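You operate a simulated robot arm through the tools that you are given. There is no shell and no other tool.

You are at the controls of a simulated robot arm. One attempt, no reset.

TASK
Cap both cans tight, each in the blue holder.
Fine: Brown cap on the orange can, pink cap on the cream can. Stand the capped orange can on the teal bench. Set down upright: orange can.

It is judged by the outcome, as a careful person would: the job done as asked, and still so three seconds after it is handed in. It fails if anything else is knocked over, pushed out of place, dropped, spilled or broken. A push-on lid holds only when it is set on centred and level and pressed home; a screw cap is set on level and turned clockwise until tight.

THE ROBOT
A 7-joint arm with a two-finger parallel gripper, fixed in place. Base frame: the origin is on the floor under the middle of its stand, x ahead of it, y to its left, z up; the work surface is at about z = 0.82. Readings come in m, rad, newtons and seconds.
With the tool pointing down near the work surface it reaches from about 0.24 to 0.68 m from the base axis. Its first joint turns from -1.152 to 1.152 rad. Payload 2.4 kg.
The tool frame sits at the grasp point between the pads (the TCP): z along the fingers, y along the line on which they close. The tips reach 0.03 m beyond it. Largest opening 0.094 m; finger width 0.028, thickness 0.01; the body of the gripper, 0.05 by 0.096 m, starts 0.055 m behind the TCP.
Orientation is told as [roll, pitch, yaw] about the base's x, y, z axes, in that order, counted from this pose: with the fingers straight down and closing along the base's y, the tool's x points along the base's -x, its y along +y and its z along -z.

THE INTERFACE
- The arm moves only by the tool apply_moves. Its argument "commands" is a list of rows, each a list of 7 numbers: the shift along the base's x, y, z in m, then the turn, a rotation vector about the base's x, y, z in degrees, then the opening in per cent of the stroke, from 0 (shut) to 100 (fully open). In form: [[dx, dy, dz, wx, wy, wz, gripper], ...]. A call has 1 to 20 rows; each row shifts and turns the commanded pose from where the row before left it. A row lasts 0.2 s, in which the tool goes at most 0.05 m and 0.15 rad; a call with a longer step from one row to the next is refused whole, and so is a gripper value outside its range. Where a pose cannot be reached the arm comes as near as it can. A force on the tool above 40 N (or 10 N above the force at the start of the call, whichever is more), or a blocked arm, ends the call early, and 0.2 s more pass. The fingers move at their own pace (about 0.153 m/s each) and stop on an object; they squeeze with about 24 N. The grip force told is the motor's: it shows also when the fingers shut on nothing. Time passes only in rows, and 0.2 s behind the last, so rows that do not move let the fingers close. The reply holds the time, the measured pose of the TCP, the force on the tool along the base axes, the opening and the grip force, in the units named above and with some noise, with the torque about the TCP (base axes, N m) and any sound that the robot's microphone picked up.
- Cameras (640 x 400 px; columns grow to the right, rows downward): "scene" is fixed at [0.0399, 0.4686, 1.4563]; the picture's right is [-0.76, -0.65, 0.00], its down [-0.31, 0.35, -0.88] and it looks along [0.58, -0.67, -0.47] (base axes); focal length 279 px, centre (320, 200). "wrist" rides on the gripper at [0.076, 0.014, -0.102] in the tool frame; the picture's right is [-0.18, 0.98, 0.00], its down [-0.75, -0.14, -0.64] and it looks along [-0.63, -0.12, 0.77] (tool axes); focal length 243 px, centre (320, 200). There is no depth. A picture from a camera that has moved, and an enlarged one, comes with that camera's place and axes in the base frame and with its lens.
- capture(camera): a new picture of that camera. It takes no simulated time.
- enlarge(camera, box): a new picture of the part [left, top, right, bottom] of that camera's present view, enlarged. It takes no simulated time.
- job_done(): hands the job in; it is judged then, once.

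Places have to be worked out from the pictures, the camera data and where the tool is seen. Open the gripper and draw the arm clear of the work before you hand the job in, unless the task says otherwise.

The tools are called after ">>>" as a command line: name --pt "numbers of a row" for each row, then --argument value for the rest, lists and objects as JSON in quotes. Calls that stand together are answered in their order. apply_moves: Moves the arm, as the interface text tells. Its arguments: {"type":"object","properties":{"commands":{"type":"array","items":{"type":"array","items":{"type":"number"}}}},"required":["commands"]} The other tools are called the same way: capture (camera) takes a picture; enlarge (camera, box) takes an enlarged picture of a part of a camera's view; job_done () hands the job in.

At the start:

```text
clock: 0.0
ee_pos: [0.4055, -0.0753, 1.2895]
ee_rot: [-0.001, 0.002, 0.002]
ft_force: [1.2, -0.5, 1.4]
wrist_torque: [0.0, -0.01, -0.01]
grip_width: 0.0939
finger_force: 0.0
```

scene: 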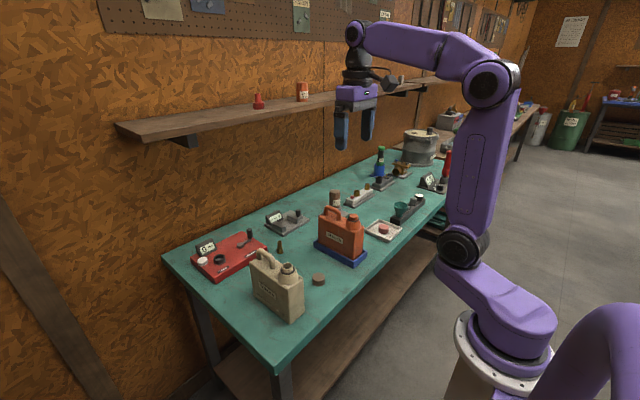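
wrist: 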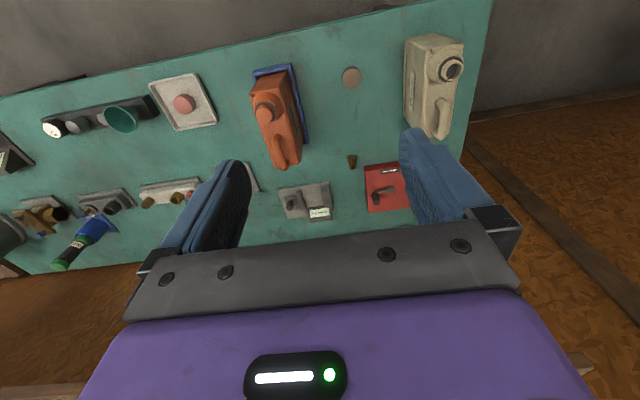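

I'll start by looking closely at the cans, caps and blue holder in both cameras.

>>> enlarge --camera "scene" --box '[180, 160, 440, 330]'

>>> enlarge --camera "wrist" --box '[220, 20, 500, 220]'

>>> enlarge --camera "scene" --box '[230, 190, 380, 330]'

>>> enlarge --camera "scene" --box '[310, 120, 460, 250]'

```text
2.35 times, centred on (310, 245) of scene
camera zoom: at [0.0399, 0.4686, 1.4563], right [-0.76, -0.65, 0.0], down [-0.31, 0.35, -0.88], along [0.58, -0.67, -0.47], focal length 657 px, centre (344, 94)
```

zoom: 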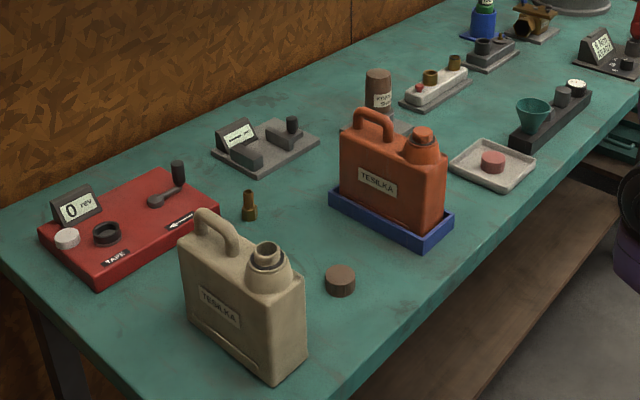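

```text
2.00 times, centred on (360, 120) of wrist
camera zoom: at [0.3292, -0.062, 1.3923], right [0.18, 0.98, 0.0], down [0.75, -0.14, 0.64], along [0.63, -0.12, -0.77], focal length 485 px, centre (240, 360)
```

zoom: 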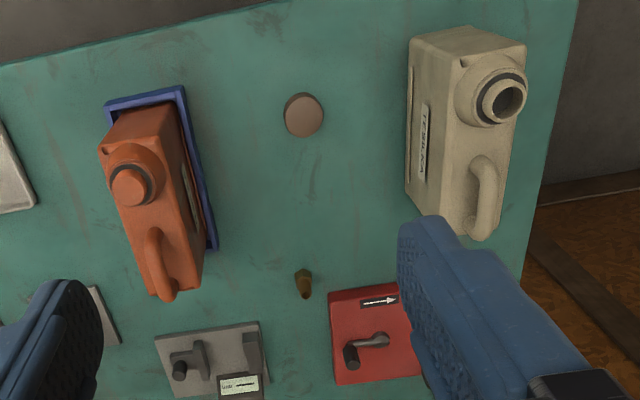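

```text
2.86 times, centred on (305, 260) of scene
camera zoom: at [0.0399, 0.4686, 1.4563], right [-0.76, -0.65, 0.0], down [-0.31, 0.35, -0.88], along [0.58, -0.67, -0.47], focal length 798 px, centre (363, 29)
```

zoom: 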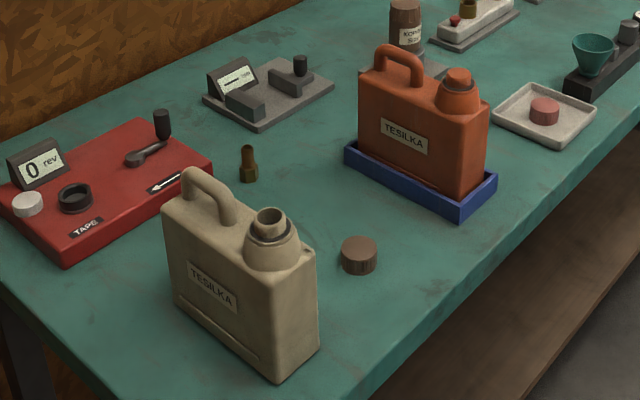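

```text
3.08 times, centred on (385, 185) of scene
camera zoom: at [0.0399, 0.4686, 1.4563], right [-0.76, -0.65, 0.0], down [-0.31, 0.35, -0.88], along [0.58, -0.67, -0.47], focal length 859 px, centre (120, 246)
```

zoom: 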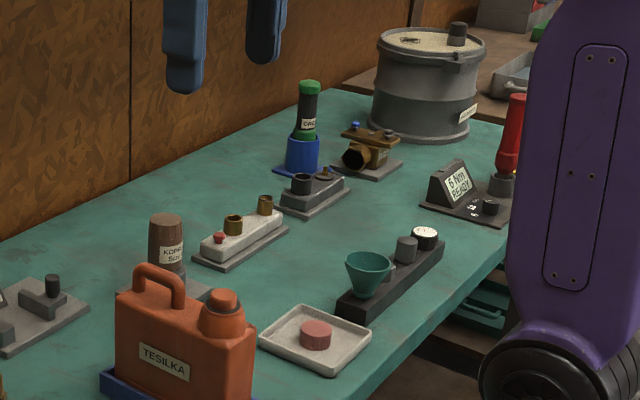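

Both cans stand with their long side along x; I put the brown cap near (0.466, -0.02), the pink cap near (0.452, -0.388), the orange neck near (0.454, -0.175, 1.0) and the cream neck near (0.449, 0.118, 0.985). I'll hover over the brown cap to look closer at it and the necks.

>>> apply_moves --pt "0.01 0.009 -0.03 0 0 0 100" --pt "0.01 0.009 -0.04 0 0 0 100" --pt "0.01 0.009 -0.04 0 0 0 100" --pt "0.01 0.009 -0.04 0 0 0 100" --pt "0.01 0.009 -0.04 0 0 0 100" --pt "0.01 0.009 -0.03 0 0 0 100" --pt "0 0 0 0 0 0 100"

>>> capture --camera "wrist"

>>> capture --camera "scene"

```text
clock: 1.6
ee_pos: [0.465, -0.0213, 1.0683]
ee_rot: [0.0, 0.0, 0.001]
ft_force: [0.1, 0.2, 0.0]
wrist_torque: [0.0, 0.0, 0.01]
grip_width: 0.094
finger_force: 0.1
```

```text
taken
camera wrist: at [0.3893, -0.0078, 1.1717], right [0.18, 0.98, 0.0], down [0.75, -0.14, 0.64], along [0.63, -0.12, -0.77], focal length 243 px, centre (320, 200)
```

wrist: 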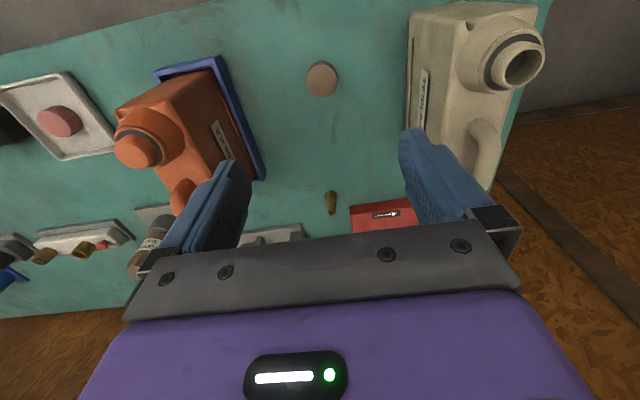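

```text
taken
```

scene: 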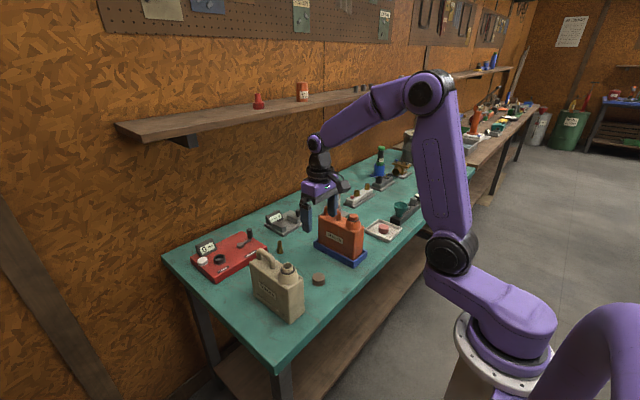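

>>> enlarge --camera "wrist" --box '[100, 50, 260, 200]'

>>> enlarge --camera "wrist" --box '[400, 0, 560, 130]'

>>> enlarge --camera "wrist" --box '[290, 50, 350, 110]'

>>> enlarge --camera "wrist" --box '[0, 70, 120, 170]'

```text
2.67 times, centred on (180, 125) of wrist
camera zoom: at [0.3893, -0.0078, 1.1717], right [0.18, 0.98, 0.0], down [0.75, -0.14, 0.64], along [0.63, -0.12, -0.77], focal length 647 px, centre (693, 400)
```

zoom: 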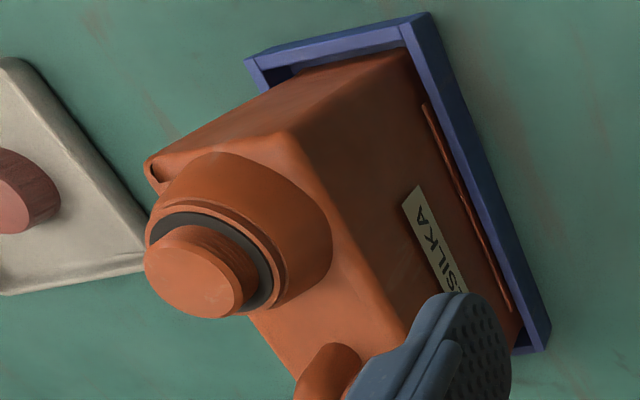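

```text
3.08 times, centred on (480, 65) of wrist
camera zoom: at [0.3893, -0.0078, 1.1717], right [0.18, 0.98, 0.0], down [0.75, -0.14, 0.64], along [0.63, -0.12, -0.77], focal length 746 px, centre (-172, 615)
```

zoom: 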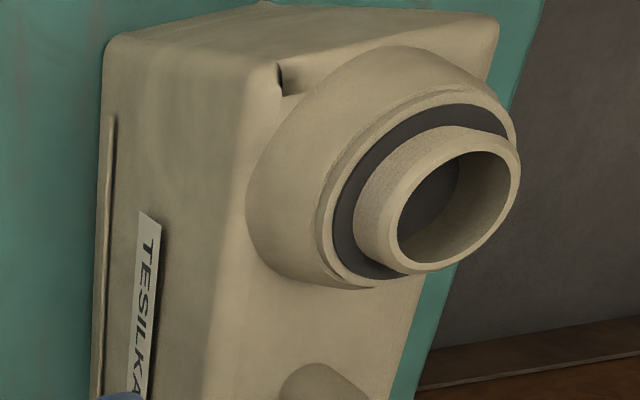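

```text
6.67 times, centred on (320, 80) of wrist
camera zoom: at [0.3893, -0.0078, 1.1717], right [0.18, 0.98, 0.0], down [0.75, -0.14, 0.64], along [0.63, -0.12, -0.77], focal length 1618 px, centre (320, 1000)
```

zoom: 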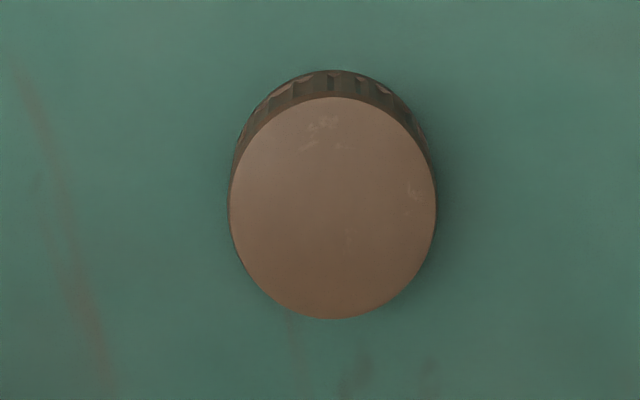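

```text
4.00 times, centred on (60, 120) of wrist
camera zoom: at [0.3893, -0.0078, 1.1717], right [0.18, 0.98, 0.0], down [0.75, -0.14, 0.64], along [0.63, -0.12, -0.77], focal length 970 px, centre (1360, 520)
```

zoom: 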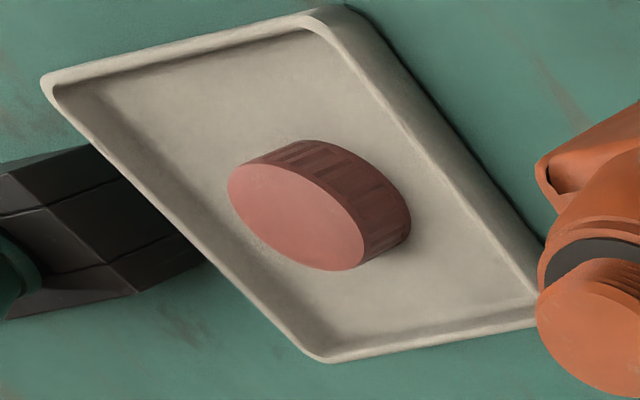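

The orange neck seems to carry fine ridges and a closed top, while the cream neck is open, so I'll move over the orange can for a close view of its neck.

>>> apply_moves --pt "0 -0.04 0.02 0 0 0 100" --pt "0 -0.04 0.02 0 0 0 100" --pt "-0.005 -0.04 0 0 0 0 100" --pt "-0.005 -0.034 0 0 0 0 100" --pt "0 0 0 0 0 0 100"

>>> capture --camera "wrist"

>>> enlarge --camera "wrist" --box '[240, 60, 400, 180]'

```text
clock: 2.8
ee_pos: [0.4546, -0.1757, 1.1086]
ee_rot: [0.002, 0.0, 0.001]
ft_force: [0.4, -0.6, -0.6]
wrist_torque: [0.01, -0.04, 0.02]
grip_width: 0.0939
finger_force: 0.1
```

```text
taken
camera wrist: at [0.379, -0.1624, 1.2121], right [0.18, 0.98, 0.0], down [0.75, -0.14, 0.64], along [0.63, -0.12, -0.77], focal length 243 px, centre (320, 200)
```

wrist: 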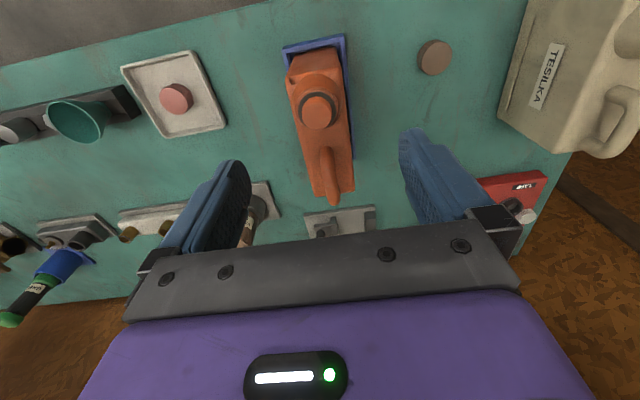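

```text
3.33 times, centred on (320, 120) of wrist
camera zoom: at [0.379, -0.1624, 1.2121], right [0.18, 0.98, 0.0], down [0.75, -0.14, 0.64], along [0.63, -0.12, -0.77], focal length 809 px, centre (320, 467)
```

zoom: 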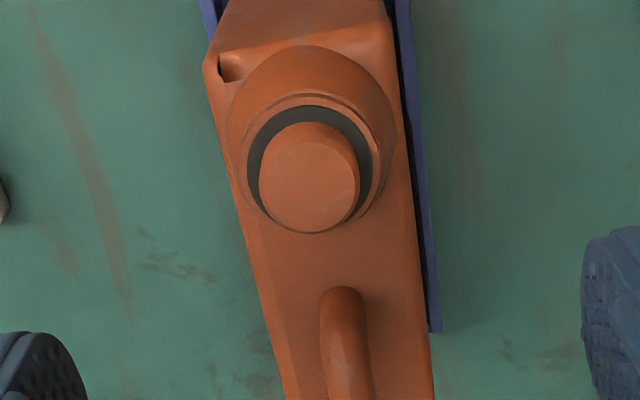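

The top of the orange neck still looks closed. I'll enlarge the scene camera's view of both necks and the caps to compare their shape and threads.

>>> enlarge --camera "scene" --box '[320, 200, 370, 235]'

>>> enlarge --camera "scene" --box '[245, 245, 335, 300]'

>>> enlarge --camera "scene" --box '[360, 210, 410, 245]'

```text
11.43 times, centred on (345, 218) of scene
camera zoom: at [0.0399, 0.4686, 1.4563], right [-0.76, -0.65, 0.0], down [-0.31, 0.35, -0.88], along [0.58, -0.67, -0.47], focal length 3190 px, centre (34, 0)
```

zoom: 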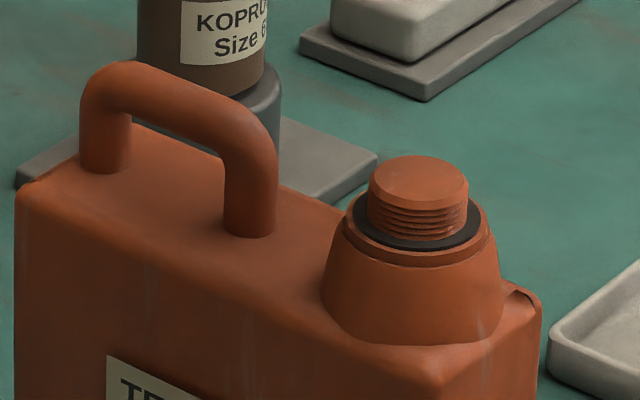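

```text
7.11 times, centred on (290, 272) of scene
camera zoom: at [0.0399, 0.4686, 1.4563], right [-0.76, -0.65, 0.0], down [-0.31, 0.35, -0.88], along [0.58, -0.67, -0.47], focal length 1985 px, centre (533, -316)
```

zoom: 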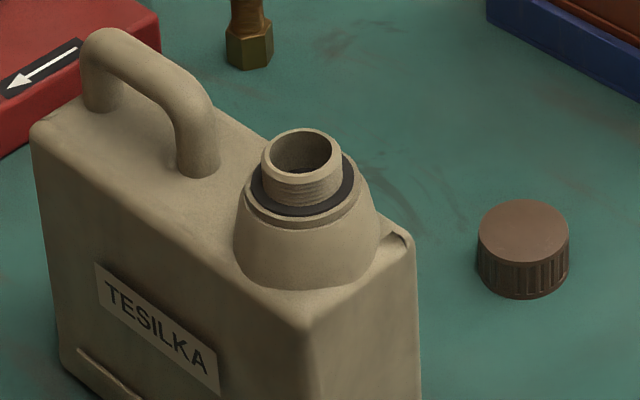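

```text
11.43 times, centred on (385, 228) of scene
camera zoom: at [0.0399, 0.4686, 1.4563], right [-0.76, -0.65, 0.0], down [-0.31, 0.35, -0.88], along [0.58, -0.67, -0.47], focal length 3190 px, centre (-423, -114)
```

zoom: 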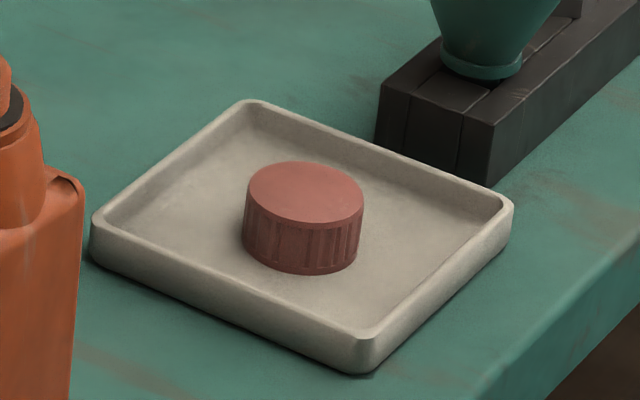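

Both necks are screw-threaded with a black gasket, and both caps are ribbed screw caps about 40 mm across and 20 mm tall. Brown cap works out to (0.471, -0.020) and the orange neck axis to (0.460, -0.180), top z≈0.994. I'll go above the brown cap and lower for an accurate fix.

>>> apply_moves --pt "0.004 0.039 0 0 0 0 100" --pt "0.004 0.039 0 0 0 0 100" --pt "0.004 0.039 -0.02 0 0 0 100" --pt "0.004 0.038 -0.03 0 0 0 100" --pt "0 0 -0.045 0 0 0 100" --pt "0 0 -0.045 0 0 0 100" --pt "0 0 -0.03 0 0 0 100" --pt "0 0 0 0 0 0 100"

>>> capture --camera "wrist"

>>> enlarge --camera "wrist" --box '[260, 60, 400, 160]'

```text
clock: 4.6
ee_pos: [0.471, -0.0203, 0.9391]
ee_rot: [0.0, 0.0, 0.001]
ft_force: [-0.2, 0.2, -0.3]
wrist_torque: [-0.02, -0.03, 0.0]
grip_width: 0.0941
finger_force: 0.0
```

```text
taken
camera wrist: at [0.3954, -0.0068, 1.0416], right [0.18, 0.98, 0.0], down [0.75, -0.14, 0.64], along [0.63, -0.12, -0.77], focal length 243 px, centre (320, 200)
```

wrist: 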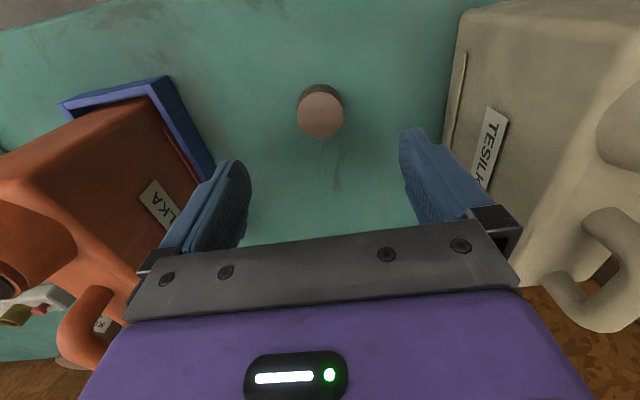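

```text
4.00 times, centred on (330, 110) of wrist
camera zoom: at [0.3954, -0.0068, 1.0416], right [0.18, 0.98, 0.0], down [0.75, -0.14, 0.64], along [0.63, -0.12, -0.77], focal length 970 px, centre (280, 560)
```

zoom: 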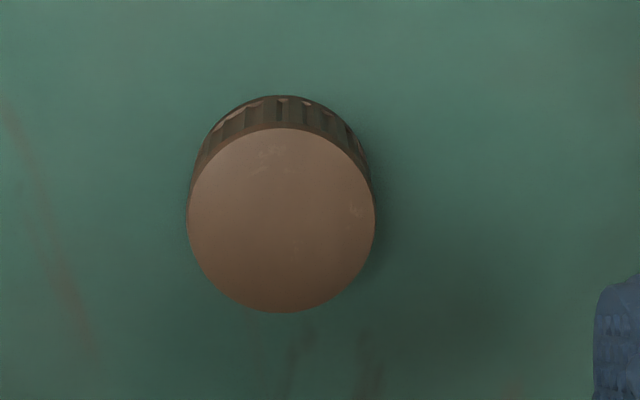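

The brown cap centre is at (0.4704, -0.0203), right under the tool. I'll test how far the wrist can yaw counter-clockwise here, so I know how much clockwise turn I'll have for screwing.

>>> apply_moves --pt "0 0 0 0 0 8.333 100" --pt "0 0 0 0 0 8.333 100" --pt "0 0 0 0 0 8.333 100" --pt "0 0 0 0 0 8.333 100" --pt "0 0 0 0 0 8.333 100" --pt "0 0 0 0 0 8.333 100" --pt "0 0 0 0 0 8.333 100" --pt "0 0 0 0 0 8.333 100" --pt "0 0 0 0 0 8.333 100" --pt "0 0 0 0 0 8.333 100" --pt "0 0 0 0 0 8.333 100" --pt "0 0 0 0 0 8.333 100" --pt "0 0 0 0 0 8.333 100" --pt "0 0 0 0 0 8.333 100" --pt "0 0 0 0 0 8.333 100" --pt "0 0 0 0 0 8.333 100" --pt "0 0 0 0 0 8.333 100" --pt "0 0 0 0 0 8.333 100" --pt "0 0 0 0 0 0 100"

>>> capture --camera "wrist"

```text
clock: 8.6
ee_pos: [0.4712, -0.0203, 0.9398]
ee_rot: [0.001, 0.001, 2.621]
ft_force: [0.1, 0.3, -0.5]
wrist_torque: [0.03, 0.02, 0.0]
grip_width: 0.0939
finger_force: 0.0
```

```text
taken
camera wrist: at [0.5299, -0.0714, 1.0425], right [-0.65, -0.76, 0.0], down [-0.58, 0.5, 0.64], along [-0.49, 0.42, -0.77], focal length 243 px, centre (320, 200)
```

wrist: 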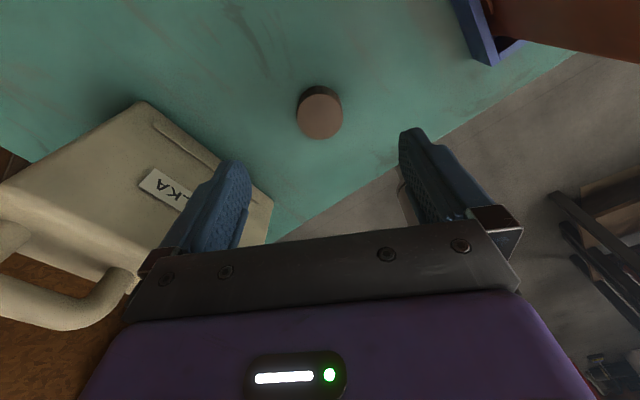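

Yaw +150° is within reach. I'll enlarge the cap from this opposite viewpoint to cross-check its centre.

>>> enlarge --camera "wrist" --box '[260, 60, 400, 160]'

```text
4.00 times, centred on (330, 110) of wrist
camera zoom: at [0.5299, -0.0714, 1.0425], right [-0.65, -0.76, 0.0], down [-0.58, 0.5, 0.64], along [-0.49, 0.42, -0.77], focal length 970 px, centre (280, 560)
```

zoom: 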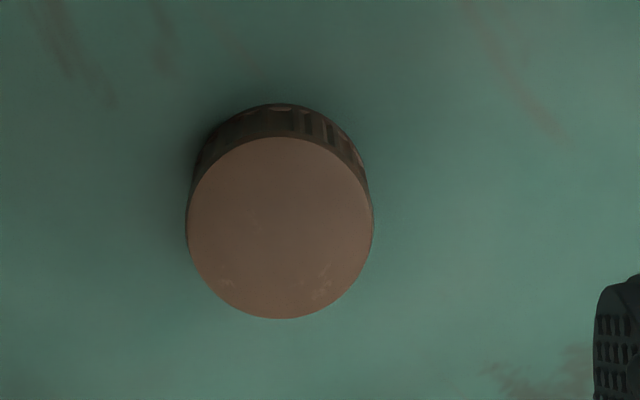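

Both views agree: cap centre (0.4704, -0.0204), top at z≈0.840. I'll shift 0.7 mm, descend so the tips sit 7 mm above the cap's rim, and grip.

>>> apply_moves --pt "-0.0007 0 -0.03 0 0 0 100" --pt "0 0 -0.03 0 0 0 100" --pt "0 0 -0.0225 0 0 0 100" --pt "0 0 0 0 0 0 60" --pt "0 0 0 0 0 0 60" --pt "0 0 0 0 0 0 0" --pt "0 0 0 0 0 0 0" --pt "0 0 0 0 0 0 0"

>>> capture --camera "wrist"

```text
clock: 10.4
ee_pos: [0.4691, -0.0209, 0.8567]
ee_rot: [0.001, 0.0, 2.62]
ft_force: [-0.3, -0.7, 0.2]
wrist_torque: [-0.02, -0.01, 0.0]
grip_width: 0.0383
finger_force: 23.8
```

```text
taken
camera wrist: at [0.5287, -0.071, 0.96], right [-0.65, -0.76, 0.0], down [-0.58, 0.5, 0.64], along [-0.49, 0.42, -0.77], focal length 243 px, centre (320, 200)
```

wrist: 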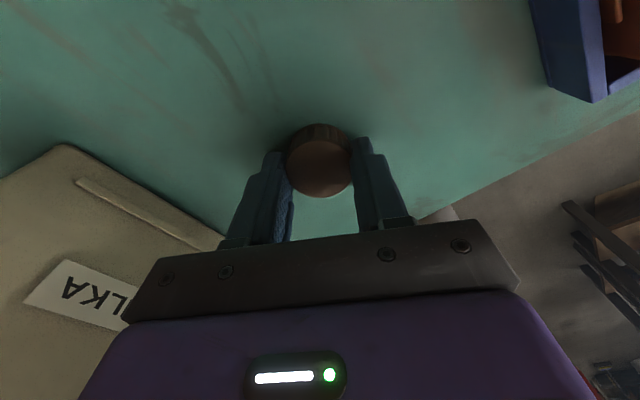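

Gripped at 38 mm. I'll enlarge to measure where the cap sits in the fingers relative to the tool axis.

>>> enlarge --camera "wrist" --box '[260, 110, 380, 210]'

```text
4.00 times, centred on (320, 160) of wrist
camera zoom: at [0.5287, -0.071, 0.96], right [-0.65, -0.76, 0.0], down [-0.58, 0.5, 0.64], along [-0.49, 0.42, -0.77], focal length 970 px, centre (320, 360)
```

zoom: 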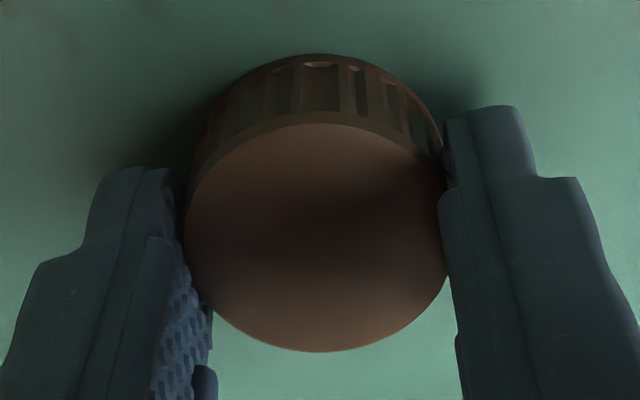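

The cap sits centred in the fingers to within about 1 mm. I'll lift it and carry it to a hover over the orange neck at z≈1.09, then check the neck position again from this viewpoint.

>>> apply_moves --pt "0 0 0.02 0 0 0 0" --pt "0 0 0.043 0 0 0 0" --pt "0 0 0.043 0 0 0 0" --pt "0 0 0.043 0 0 0 0" --pt "0 0 0.043 0 0 0 0" --pt "0 0 0.041 0 0 0 0" --pt "-0.003 -0.04 0 0 0 0 0" --pt "-0.003 -0.04 0 0 0 0 0" --pt "-0.003 -0.04 0 0 0 0 0" --pt "-0.0015 -0.04 0 0 0 0 0" --pt "0 0 0 0 0 0 0" --pt "0 0 0 0 0 0 0"

>>> capture --camera "wrist"

>>> enlarge --camera "wrist" --box '[250, 60, 390, 160]'

>>> enlarge --camera "scene" --box '[300, 170, 400, 270]'

```text
clock: 13.0
ee_pos: [0.4611, -0.1809, 1.0878]
ee_rot: [0.0, 0.0, 2.618]
ft_force: [0.9, -0.3, -0.3]
wrist_torque: [-0.02, 0.0, 0.0]
grip_width: 0.0379
finger_force: 24.0
```

```text
taken
camera wrist: at [0.5194, -0.2316, 1.1926], right [-0.65, -0.76, 0.0], down [-0.58, 0.5, 0.64], along [-0.49, 0.42, -0.77], focal length 243 px, centre (320, 200)
```

wrist: 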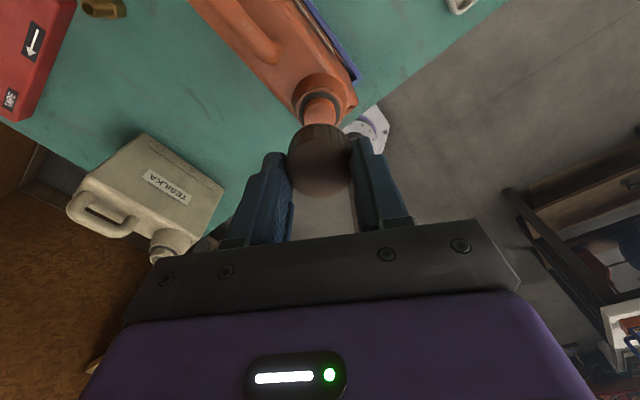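

```text
4.00 times, centred on (320, 110) of wrist
camera zoom: at [0.5194, -0.2316, 1.1926], right [-0.65, -0.76, 0.0], down [-0.58, 0.5, 0.64], along [-0.49, 0.42, -0.77], focal length 970 px, centre (320, 560)
```

zoom: 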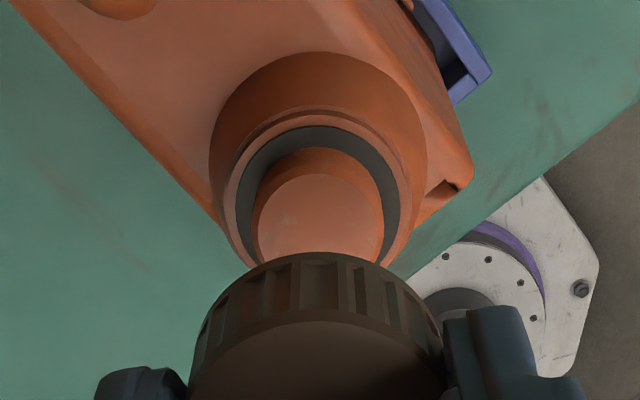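

```text
4.00 times, centred on (350, 220) of scene
camera zoom: at [0.0399, 0.4686, 1.4563], right [-0.76, -0.65, 0.0], down [-0.31, 0.35, -0.88], along [0.58, -0.67, -0.47], focal length 1117 px, centre (200, 120)
```

zoom: 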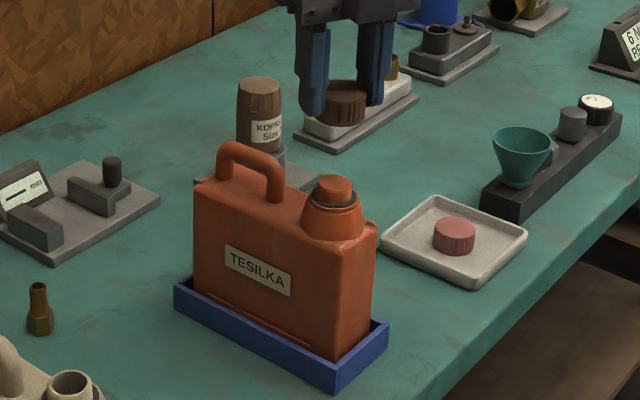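

From both viewpoints the orange neck axis is at (0.4599, -0.1808) with its top at z≈0.996; I'm within 1 mm of that. I'll correct and lower until the cap rim is just above the neck.

>>> apply_moves --pt "-0.0006 0.0005 -0.02 0 0 0 0" --pt "0 0 -0.02 0 0 0 0" --pt "0 0 -0.01 0 0 0 0" --pt "0 0 0 0 0 0 0"

>>> enlarge --camera "scene" --box '[310, 170, 380, 240]'

>>> capture --camera "wrist"

```text
clock: 14.0
ee_pos: [0.4598, -0.1797, 1.0395]
ee_rot: [0.0, -0.001, 2.618]
ft_force: [-0.1, 0.2, -1.1]
wrist_torque: [-0.01, -0.03, 0.03]
grip_width: 0.038
finger_force: 23.9
```

```text
5.71 times, centred on (345, 205) of scene
camera zoom: at [0.0399, 0.4686, 1.4563], right [-0.76, -0.65, 0.0], down [-0.31, 0.35, -0.88], along [0.58, -0.67, -0.47], focal length 1595 px, centre (177, 171)
```

zoom: 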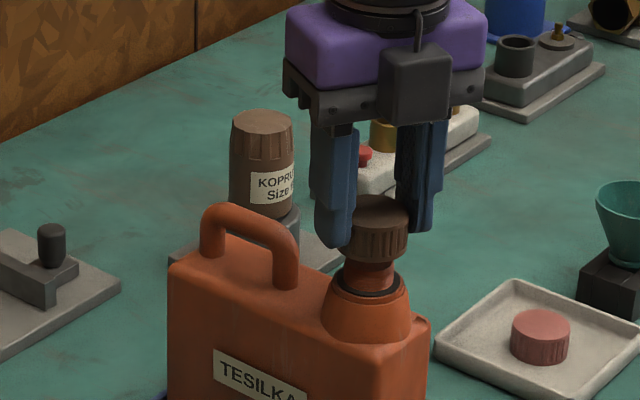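

```text
taken
camera wrist: at [0.5189, -0.2311, 1.1426], right [-0.65, -0.76, 0.0], down [-0.58, 0.5, 0.64], along [-0.49, 0.42, -0.77], focal length 243 px, centre (320, 200)
```

wrist: 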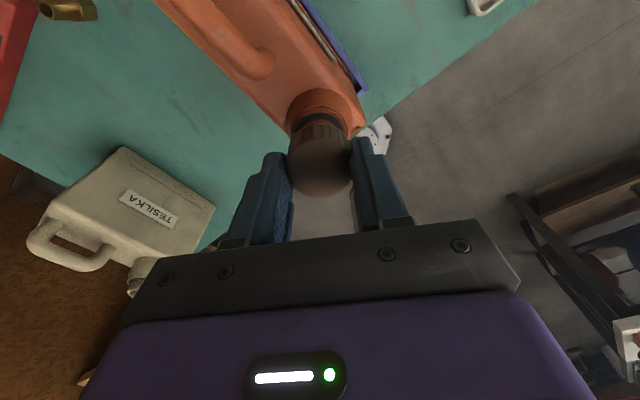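

The cap is just above the neck. I'll enlarge the scene view more to check the lateral alignment precisely.

>>> enlarge --camera "scene" --box '[330, 200, 370, 230]'

>>> enlarge --camera "wrist" --box '[270, 80, 370, 160]'

```text
13.33 times, centred on (350, 215) of scene
camera zoom: at [0.0399, 0.4686, 1.4563], right [-0.76, -0.65, 0.0], down [-0.31, 0.35, -0.88], along [0.58, -0.67, -0.47], focal length 3722 px, centre (-80, 0)
```

zoom: 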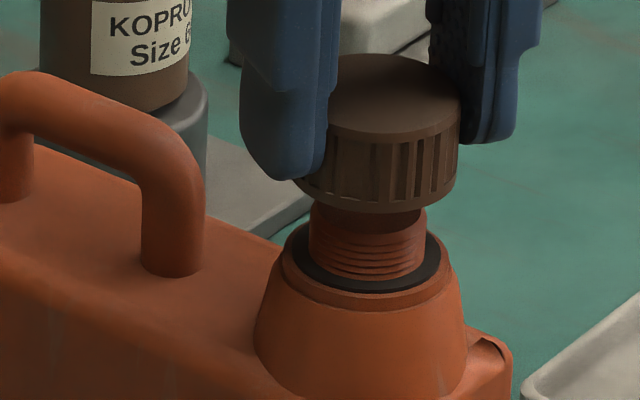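

```text
5.00 times, centred on (320, 120) of wrist
camera zoom: at [0.5189, -0.2311, 1.1426], right [-0.65, -0.76, 0.0], down [-0.58, 0.5, 0.64], along [-0.49, 0.42, -0.77], focal length 1213 px, centre (320, 600)
```

zoom: 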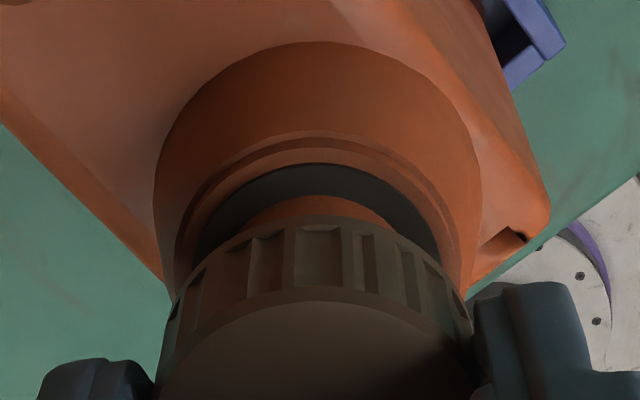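

Alignment is within about half a millimetre in both views. I'll lower in small steps until the rim touches the thread.

>>> apply_moves --pt "0 0 -0.004 0 0 0 0" --pt "0 0 -0.002 0 0 0 0" --pt "0 0 -0.002 0 0 0 0" --pt "0 0 0 0 0 0 0"

```text
clock: 15.0
ee_pos: [0.4589, -0.1805, 1.0305]
ee_rot: [0.0, 0.0, 2.619]
ft_force: [0.0, 0.0, 0.2]
wrist_torque: [-0.01, 0.0, 0.0]
grip_width: 0.0382
finger_force: 23.9
```

No contact force yet at TCP z≈1.032, so I continue down in 1.5 mm steps.

>>> apply_moves --pt "0 0 -0.0015 0 0 0 0" --pt "0 0 -0.0015 0 0 0 0" --pt "0 0 0 0 0 0 0"

>>> enlarge --camera "scene" --box '[330, 200, 370, 230]'

```text
clock: 15.8
ee_pos: [0.4596, -0.179, 1.0294]
ee_rot: [0.0, 0.0, 2.617]
ft_force: [-1.0, -0.2, 0.3]
wrist_torque: [-0.02, 0.01, 0.03]
grip_width: 0.0384
finger_force: 23.8
```

```text
13.33 times, centred on (350, 215) of scene
camera zoom: at [0.0399, 0.4686, 1.4563], right [-0.76, -0.65, 0.0], down [-0.31, 0.35, -0.88], along [0.58, -0.67, -0.47], focal length 3722 px, centre (-80, 0)
```

zoom: 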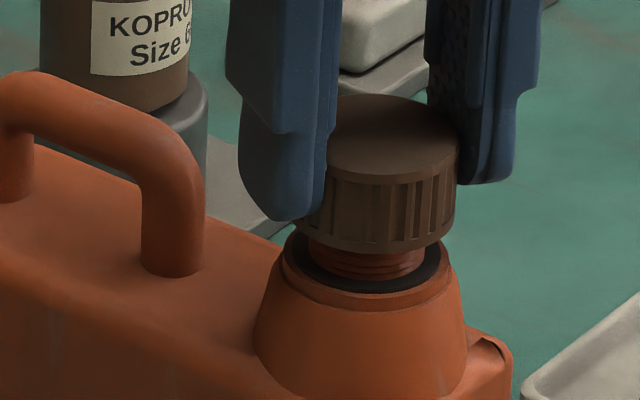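

The cap has gone over the neck's top with no contact force yet. I'll keep stepping down until it touches.

>>> apply_moves --pt "0 0 -0.001 0 0 0 0" --pt "0 0 -0.001 0 0 0 0" --pt "0 0 0 0 0 0 0"

```text
clock: 16.6
ee_pos: [0.459, -0.1792, 1.026]
ee_rot: [0.0, -0.001, 2.618]
ft_force: [0.9, -0.3, -0.4]
wrist_torque: [-0.01, -0.04, -0.01]
grip_width: 0.0382
finger_force: 23.7
```

Still no contact at TCP z≈1.027; continue downward in 1 mm steps.

>>> apply_moves --pt "0 0 -0.001 0 0 0 0" --pt "0 0 -0.001 0 0 0 0" --pt "0 0 -0.001 0 0 0 0" --pt "0 0 0 0 0 0 0"

>>> enlarge --camera "scene" --box '[330, 200, 370, 230]'

```text
clock: 17.6
ee_pos: [0.459, -0.1789, 1.0235]
ee_rot: [-0.001, -0.001, 2.618]
ft_force: [0.0, -0.5, -0.2]
wrist_torque: [0.01, 0.02, 0.02]
grip_width: 0.038
finger_force: 23.8
```

```text
13.33 times, centred on (350, 215) of scene
camera zoom: at [0.0399, 0.4686, 1.4563], right [-0.76, -0.65, 0.0], down [-0.31, 0.35, -0.88], along [0.58, -0.67, -0.47], focal length 3722 px, centre (-80, 0)
```

zoom: 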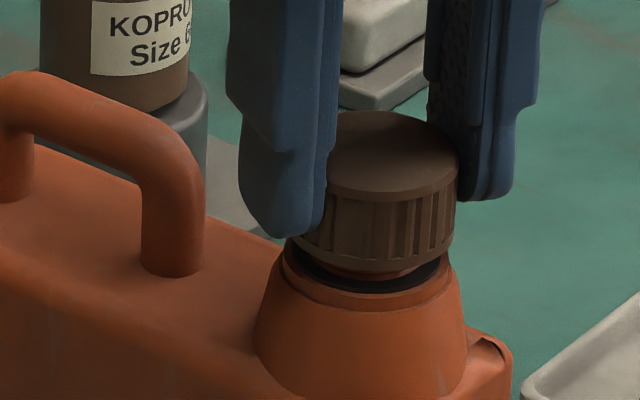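

About 5 mm remain above the gasket with still no force. I'll keep lowering in 1 mm steps.

>>> apply_moves --pt "0 0 -0.001 0 0 0 0" --pt "0 0 -0.001 0 0 0 0" --pt "0 0 0 0 0 0 0"

```text
clock: 18.4
ee_pos: [0.4594, -0.1804, 1.0228]
ee_rot: [0.001, 0.002, 2.619]
ft_force: [-2.1, 4.3, 17.6]
wrist_torque: [0.16, 0.08, 0.0]
grip_width: 0.0384
finger_force: 24.2
```

Contact at TCP z≈1.023 with 17.6 N: the cap is sitting on the thread. I'll ease off slightly and begin turning clockwise (negative z) with light downward pressure.

>>> apply_moves --pt "0 0 0.0005 0 0 0 0" --pt "0 0 0 0 0 -4 0" --pt "0 0 0 0 0 -8 0" --pt "0 0 0 0 0 -8 0" --pt "0 0 0 0 0 -8 0" --pt "0 0 0 0 0 -8 0"

```text
clock: 19.8
ee_pos: [0.4583, -0.1804, 1.0222]
ee_rot: [0.0, 0.003, 1.988]
ft_force: [3.1, 3.0, 12.5]
wrist_torque: [0.09, -0.12, 0.05]
grip_width: 0.038
finger_force: 24.1
```

Turned 36° with 12.5 N down and little torque. I continue clockwise with a slight feed downward, watching force and torque.

>>> apply_moves --pt "0 0 -5e-05 0 0 -8.3 0" --pt "0 0 -5e-05 0 0 -8.3 0" --pt "0 0 -5e-05 0 0 -8.3 0" --pt "0 0 -5e-05 0 0 -8.3 0" --pt "0 0 -5e-05 0 0 -8.3 0" --pt "0 0 -5e-05 0 0 -8.3 0" --pt "0 0 -5e-05 0 0 -8.3 0" --pt "0 0 -5e-05 0 0 -8.3 0" --pt "0 0 -5e-05 0 0 -8.3 0" --pt "0 0 -5e-05 0 0 -8.3 0"

>>> enlarge --camera "scene" --box '[330, 200, 370, 230]'

```text
clock: 22.0
ee_pos: [0.4594, -0.1806, 1.0215]
ee_rot: [0.0, 0.0, 0.536]
ft_force: [2.8, 3.2, 7.6]
wrist_torque: [0.2, -0.22, 0.01]
grip_width: 0.0384
finger_force: 23.9
```

```text
13.33 times, centred on (350, 215) of scene
camera zoom: at [0.0399, 0.4687, 1.4563], right [-0.76, -0.65, 0.0], down [-0.31, 0.35, -0.88], along [0.58, -0.67, -0.47], focal length 3722 px, centre (-80, 0)
```

zoom: 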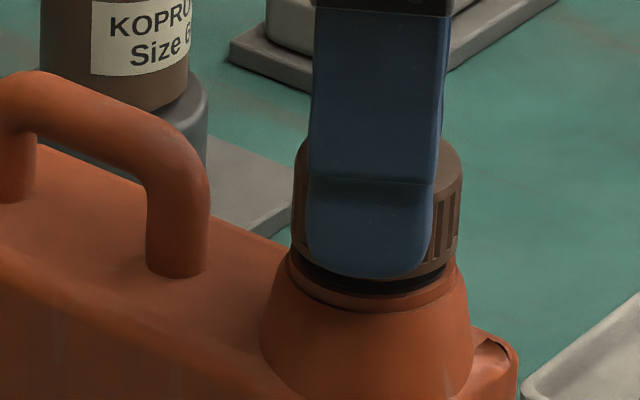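

The force eased while feeding, so the cap is advancing along the thread (pitch roughly 3 mm). I continue clockwise with a slightly larger feed.

>>> apply_moves --pt "0 0 -8e-05 0 0 -8.4 0" --pt "0 0 -8e-05 0 0 -8.4 0" --pt "0 0 -8e-05 0 0 -8.4 0" --pt "0 0 -8e-05 0 0 -8.4 0" --pt "0 0 -8e-05 0 0 -8.4 0" --pt "0 0 -8e-05 0 0 -8.4 0" --pt "0 0 -8e-05 0 0 -8.4 0" --pt "0 0 -8e-05 0 0 -8.4 0" --pt "0 0 -8e-05 0 0 -8.4 0" --pt "0 0 -8e-05 0 0 -8.4 0"

```text
clock: 24.2
ee_pos: [0.4597, -0.1806, 1.02]
ee_rot: [0.001, 0.0, -0.928]
ft_force: [-1.5, -2.2, 9.3]
wrist_torque: [-0.09, 0.13, 0.05]
grip_width: 0.038
finger_force: 23.8
```

Force steady at 9 N, still advancing. I continue clockwise to about -145° yaw.

>>> apply_moves --pt "0 0 -7e-05 0 0 -8.4 0" --pt "0 0 -7e-05 0 0 -8.4 0" --pt "0 0 -7e-05 0 0 -8.4 0" --pt "0 0 -7e-05 0 0 -8.4 0" --pt "0 0 -7e-05 0 0 -8.4 0" --pt "0 0 -7e-05 0 0 -8.4 0" --pt "0 0 -7e-05 0 0 -8.4 0" --pt "0 0 -7e-05 0 0 -8.4 0" --pt "0 0 -7e-05 0 0 -8.4 0" --pt "0 0 -7e-05 0 0 -8.4 0" --pt "0 0 -7e-05 0 0 -8.4 0"

>>> enlarge --camera "scene" --box '[330, 200, 370, 230]'

```text
clock: 26.6
ee_pos: [0.4593, -0.1801, 1.0185]
ee_rot: [0.001, -0.001, -2.539]
ft_force: [-3.2, -1.2, 4.2]
wrist_torque: [0.07, -0.07, 0.02]
grip_width: 0.0382
finger_force: 23.4
```

```text
13.33 times, centred on (350, 215) of scene
camera zoom: at [0.0398, 0.4686, 1.4563], right [-0.76, -0.65, 0.0], down [-0.31, 0.35, -0.88], along [0.58, -0.67, -0.47], focal length 3722 px, centre (-80, 0)
```

zoom: 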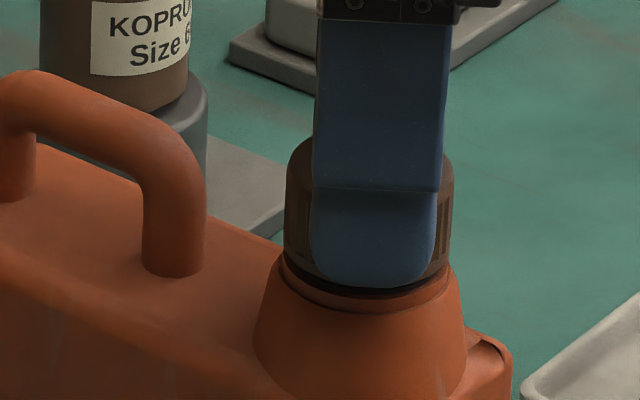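

Cap is advancing but not tight yet and the wrist is near its limit. I'll open slightly, rise 30 mm, and rewind counter-clockwise for a fresh grip.

>>> apply_moves --pt "0 0 0 0 0 0 52" --pt "0 0 0 0 0 0 52" --pt "0 0 0.01 0 0 0 52" --pt "0 0 0.02 0 0 0 52" --pt "0 0 0 0 0 8.5 52" --pt "0 0 0 0 0 8.5 52" --pt "0 0 0 0 0 8.5 52" --pt "0 0 0 0 0 8.5 52" --pt "0 0 0 0 0 8.5 52" --pt "0 0 0 0 0 8.5 52" --pt "0 0 0 0 0 8.5 52" --pt "0 0 0 0 0 8.5 52" --pt "0 0 0 0 0 8.5 52" --pt "0 0 0 0 0 8.5 52" --pt "0 0 0 0 0 8.5 52" --pt "0 0 0 0 0 8.5 52" --pt "0 0 0 0 0 8.5 52" --pt "0 0 0 0 0 8.5 52" --pt "0 0 0 0 0 8.5 52" --pt "0 0 0 0 0 8.5 52"

>>> capture --camera "wrist"

>>> enlarge --camera "scene" --box '[330, 200, 370, 230]'

```text
clock: 30.8
ee_pos: [0.459, -0.1801, 1.0476]
ee_rot: [0.0, -0.001, -0.161]
ft_force: [-0.6, 0.4, -0.6]
wrist_torque: [0.03, -0.01, 0.03]
grip_width: 0.049
finger_force: 0.1
```

```text
taken
camera wrist: at [0.3867, -0.1546, 1.1518], right [0.34, 0.94, 0.0], down [0.72, -0.26, 0.64], along [0.6, -0.22, -0.77], focal length 243 px, centre (320, 200)
```

wrist: 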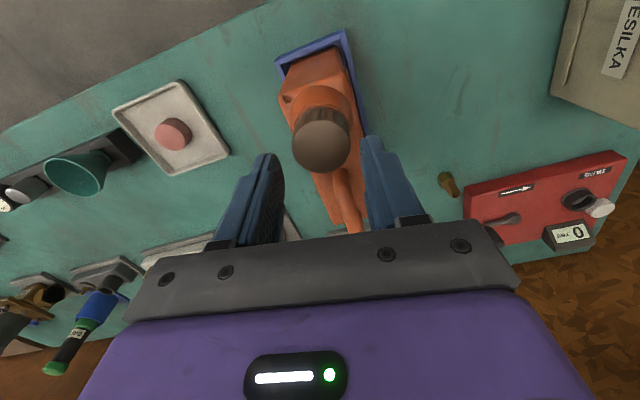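

```text
13.33 times, centred on (350, 215) of scene
camera zoom: at [0.0399, 0.4686, 1.4563], right [-0.76, -0.65, 0.0], down [-0.31, 0.35, -0.88], along [0.58, -0.67, -0.47], focal length 3722 px, centre (-80, 0)
```

zoom: 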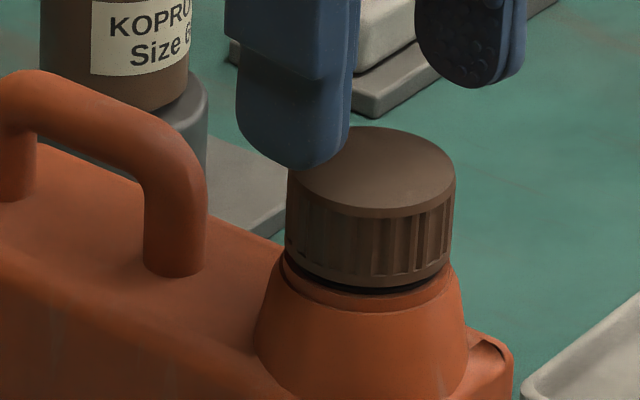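

The cap is level on the neck with only a small gap to the gasket left. I rewind further counter-clockwise to about +145°.

>>> apply_moves --pt "0 0 0 0 0 8.5 52" --pt "0 0 0 0 0 8.5 52" --pt "0 0 0 0 0 8.5 52" --pt "0 0 0 0 0 8.5 52" --pt "0 0 0 0 0 8.5 52" --pt "0 0 0 0 0 8.5 52" --pt "0 0 0 0 0 8.5 52" --pt "0 0 0 0 0 8.5 52" --pt "0 0 0 0 0 8.5 52" --pt "0 0 0 0 0 8.5 52" --pt "0 0 0 0 0 8.5 52" --pt "0 0 0 0 0 8.5 52" --pt "0 0 0 0 0 8.5 52" --pt "0 0 0 0 0 8.5 52" --pt "0 0 0 0 0 8.5 52" --pt "0 0 0 0 0 8.5 52" --pt "0 0 0 0 0 8.5 52" --pt "0 0 0 0 0 8.5 52" --pt "0 0 0 0 0 0 52"

>>> capture --camera "wrist"

>>> enlarge --camera "wrist" --box '[250, 80, 390, 180]'

```text
clock: 34.8
ee_pos: [0.459, -0.1809, 1.0486]
ee_rot: [0.0, 0.0, 2.508]
ft_force: [0.7, 0.1, 0.2]
wrist_torque: [-0.01, 0.02, -0.01]
grip_width: 0.049
finger_force: 0.0
```

```text
taken
camera wrist: at [0.5128, -0.237, 1.1521], right [-0.73, -0.68, 0.0], down [-0.52, 0.56, 0.64], along [-0.44, 0.47, -0.77], focal length 243 px, centre (320, 200)
```

wrist: 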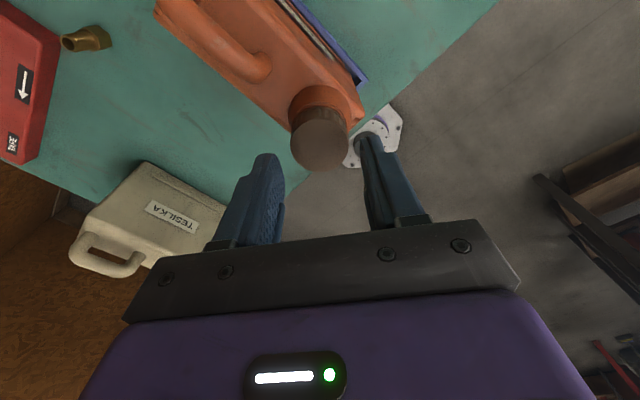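

```text
4.00 times, centred on (320, 130) of wrist
camera zoom: at [0.5128, -0.237, 1.1521], right [-0.73, -0.68, 0.0], down [-0.52, 0.56, 0.64], along [-0.44, 0.47, -0.77], focal length 970 px, centre (320, 480)
```

zoom: 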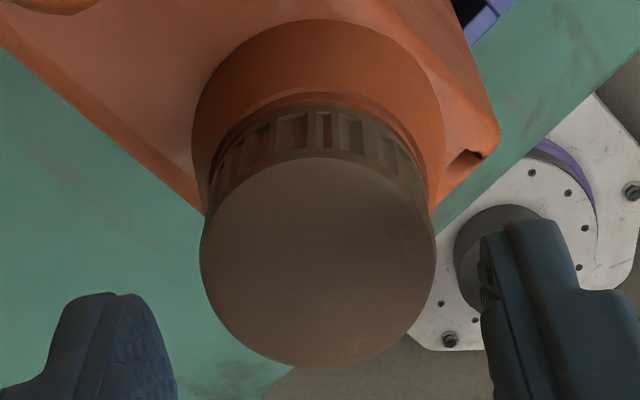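

Cap is well centred under the tool. I descend the same 30 mm, regrip and continue turning clockwise.

>>> apply_moves --pt "0 0 -0.02 0 0 0 52" --pt "0 0 -0.01 0 0 0 52" --pt "0 0 0 0 0 0 0" --pt "0 0 0 0 0 0 0" --pt "0 0 0 0 0 -8.3 0" --pt "0 0 -7e-05 0 0 -8.3 0" --pt "0 0 -7e-05 0 0 -8.3 0" --pt "0 0 -7e-05 0 0 -8.3 0" --pt "0 0 -7e-05 0 0 -8.3 0"

```text
clock: 36.8
ee_pos: [0.4585, -0.1791, 1.0185]
ee_rot: [-0.001, 0.001, 1.779]
ft_force: [2.1, 1.2, 4.9]
wrist_torque: [0.1, -0.1, 0.04]
grip_width: 0.0384
finger_force: 23.8
```

Grip is good and the cap turns with low torque. Continuing clockwise with a small feed.

>>> apply_moves --pt "0 0 -8e-05 0 0 -8.3 0" --pt "0 0 -8e-05 0 0 -8.3 0" --pt "0 0 -8e-05 0 0 -8.3 0" --pt "0 0 -8e-05 0 0 -8.3 0" --pt "0 0 -8e-05 0 0 -8.3 0" --pt "0 0 -8e-05 0 0 -8.3 0" --pt "0 0 -8e-05 0 0 -8.3 0" --pt "0 0 -8e-05 0 0 -8.3 0" --pt "0 0 -8e-05 0 0 -8.3 0" --pt "0 0 -8e-05 0 0 -8.3 0"

>>> enlarge --camera "scene" --box '[330, 200, 370, 230]'

```text
clock: 39.0
ee_pos: [0.4598, -0.1794, 1.0173]
ee_rot: [0.0, -0.001, 0.328]
ft_force: [3.2, 2.8, 11.8]
wrist_torque: [0.16, -0.01, 0.0]
grip_width: 0.0379
finger_force: 23.8
```

```text
13.33 times, centred on (350, 215) of scene
camera zoom: at [0.0398, 0.4687, 1.4563], right [-0.76, -0.65, 0.0], down [-0.31, 0.35, -0.88], along [0.58, -0.67, -0.47], focal length 3722 px, centre (-80, 0)
```

zoom: 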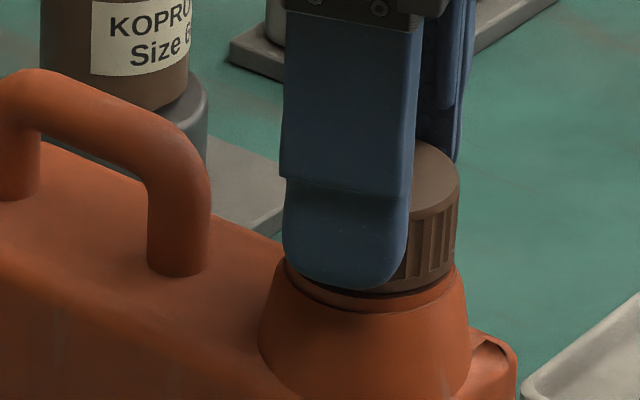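

The gasket gap has nearly closed. I continue clockwise, watching the torque for tightness.

>>> apply_moves --pt "0 0 -6e-05 0 0 -8.3 0" --pt "0 0 -6e-05 0 0 -8.3 0" --pt "0 0 -6e-05 0 0 -8.3 0" --pt "0 0 -6e-05 0 0 -8.3 0" --pt "0 0 -6e-05 0 0 -8.3 0" --pt "0 0 -6e-05 0 0 -8.3 0"

```text
clock: 40.4
ee_pos: [0.459, -0.1794, 1.0159]
ee_rot: [0.0, -0.001, -0.538]
ft_force: [4.6, -0.5, 12.7]
wrist_torque: [0.04, -0.09, 0.12]
grip_width: 0.038
finger_force: 23.7
```

Torque has begun to rise (0.12 N m). I continue turning with less feed.

>>> apply_moves --pt "0 0 -4e-05 0 0 -8.3 0" --pt "0 0 -4e-05 0 0 -8.3 0" --pt "0 0 -4e-05 0 0 -8.3 0" --pt "0 0 -4e-05 0 0 -8.3 0"

```text
clock: 41.4
ee_pos: [0.4584, -0.1803, 1.0148]
ee_rot: [0.0, 0.0, -1.119]
ft_force: [2.9, -2.6, 5.9]
wrist_torque: [-0.23, -0.09, 0.25]
grip_width: 0.0381
finger_force: 23.9
```

Torque is 0.25 N m and climbing as the gasket compresses. I continue in short steps until it's clearly tight.

>>> apply_moves --pt "0 0 -6e-05 0 0 -8 0" --pt "0 0 -6e-05 0 0 -8 0" --pt "0 0 -6e-05 0 0 -8 0"

>>> enlarge --camera "scene" --box '[330, 200, 370, 230]'

```text
clock: 42.2
ee_pos: [0.4593, -0.1792, 1.0162]
ee_rot: [-0.001, 0.001, -1.534]
ft_force: [-2.5, 3.9, 2.0]
wrist_torque: [0.27, 0.06, 0.43]
grip_width: 0.0382
finger_force: 24.1
```

```text
13.33 times, centred on (350, 215) of scene
camera zoom: at [0.0398, 0.4687, 1.4563], right [-0.76, -0.65, 0.0], down [-0.31, 0.35, -0.88], along [0.58, -0.67, -0.47], focal length 3722 px, centre (-80, 0)
```

zoom: 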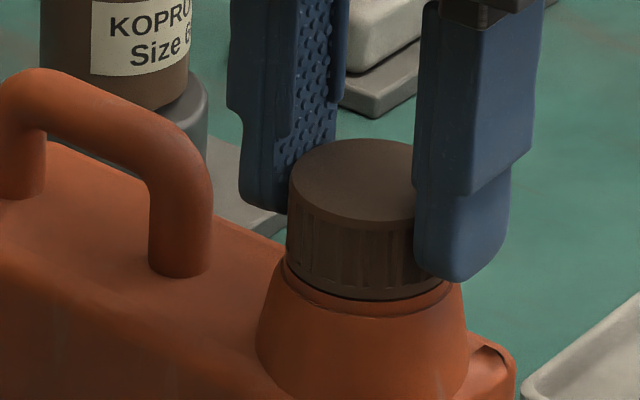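

Torque is now 0.43 N m. I continue a little more to see it plateau (tight).

>>> apply_moves --pt "0 0 -3e-05 0 0 -6 0" --pt "0 0 -3e-05 0 0 -6 0" --pt "0 0 -3e-05 0 0 -6 0"

```text
clock: 43.0
ee_pos: [0.4596, -0.1805, 1.017]
ee_rot: [0.0, 0.0, -1.849]
ft_force: [-2.3, 2.5, 0.1]
wrist_torque: [0.3, 0.09, 0.39]
grip_width: 0.0383
finger_force: 24.7
```

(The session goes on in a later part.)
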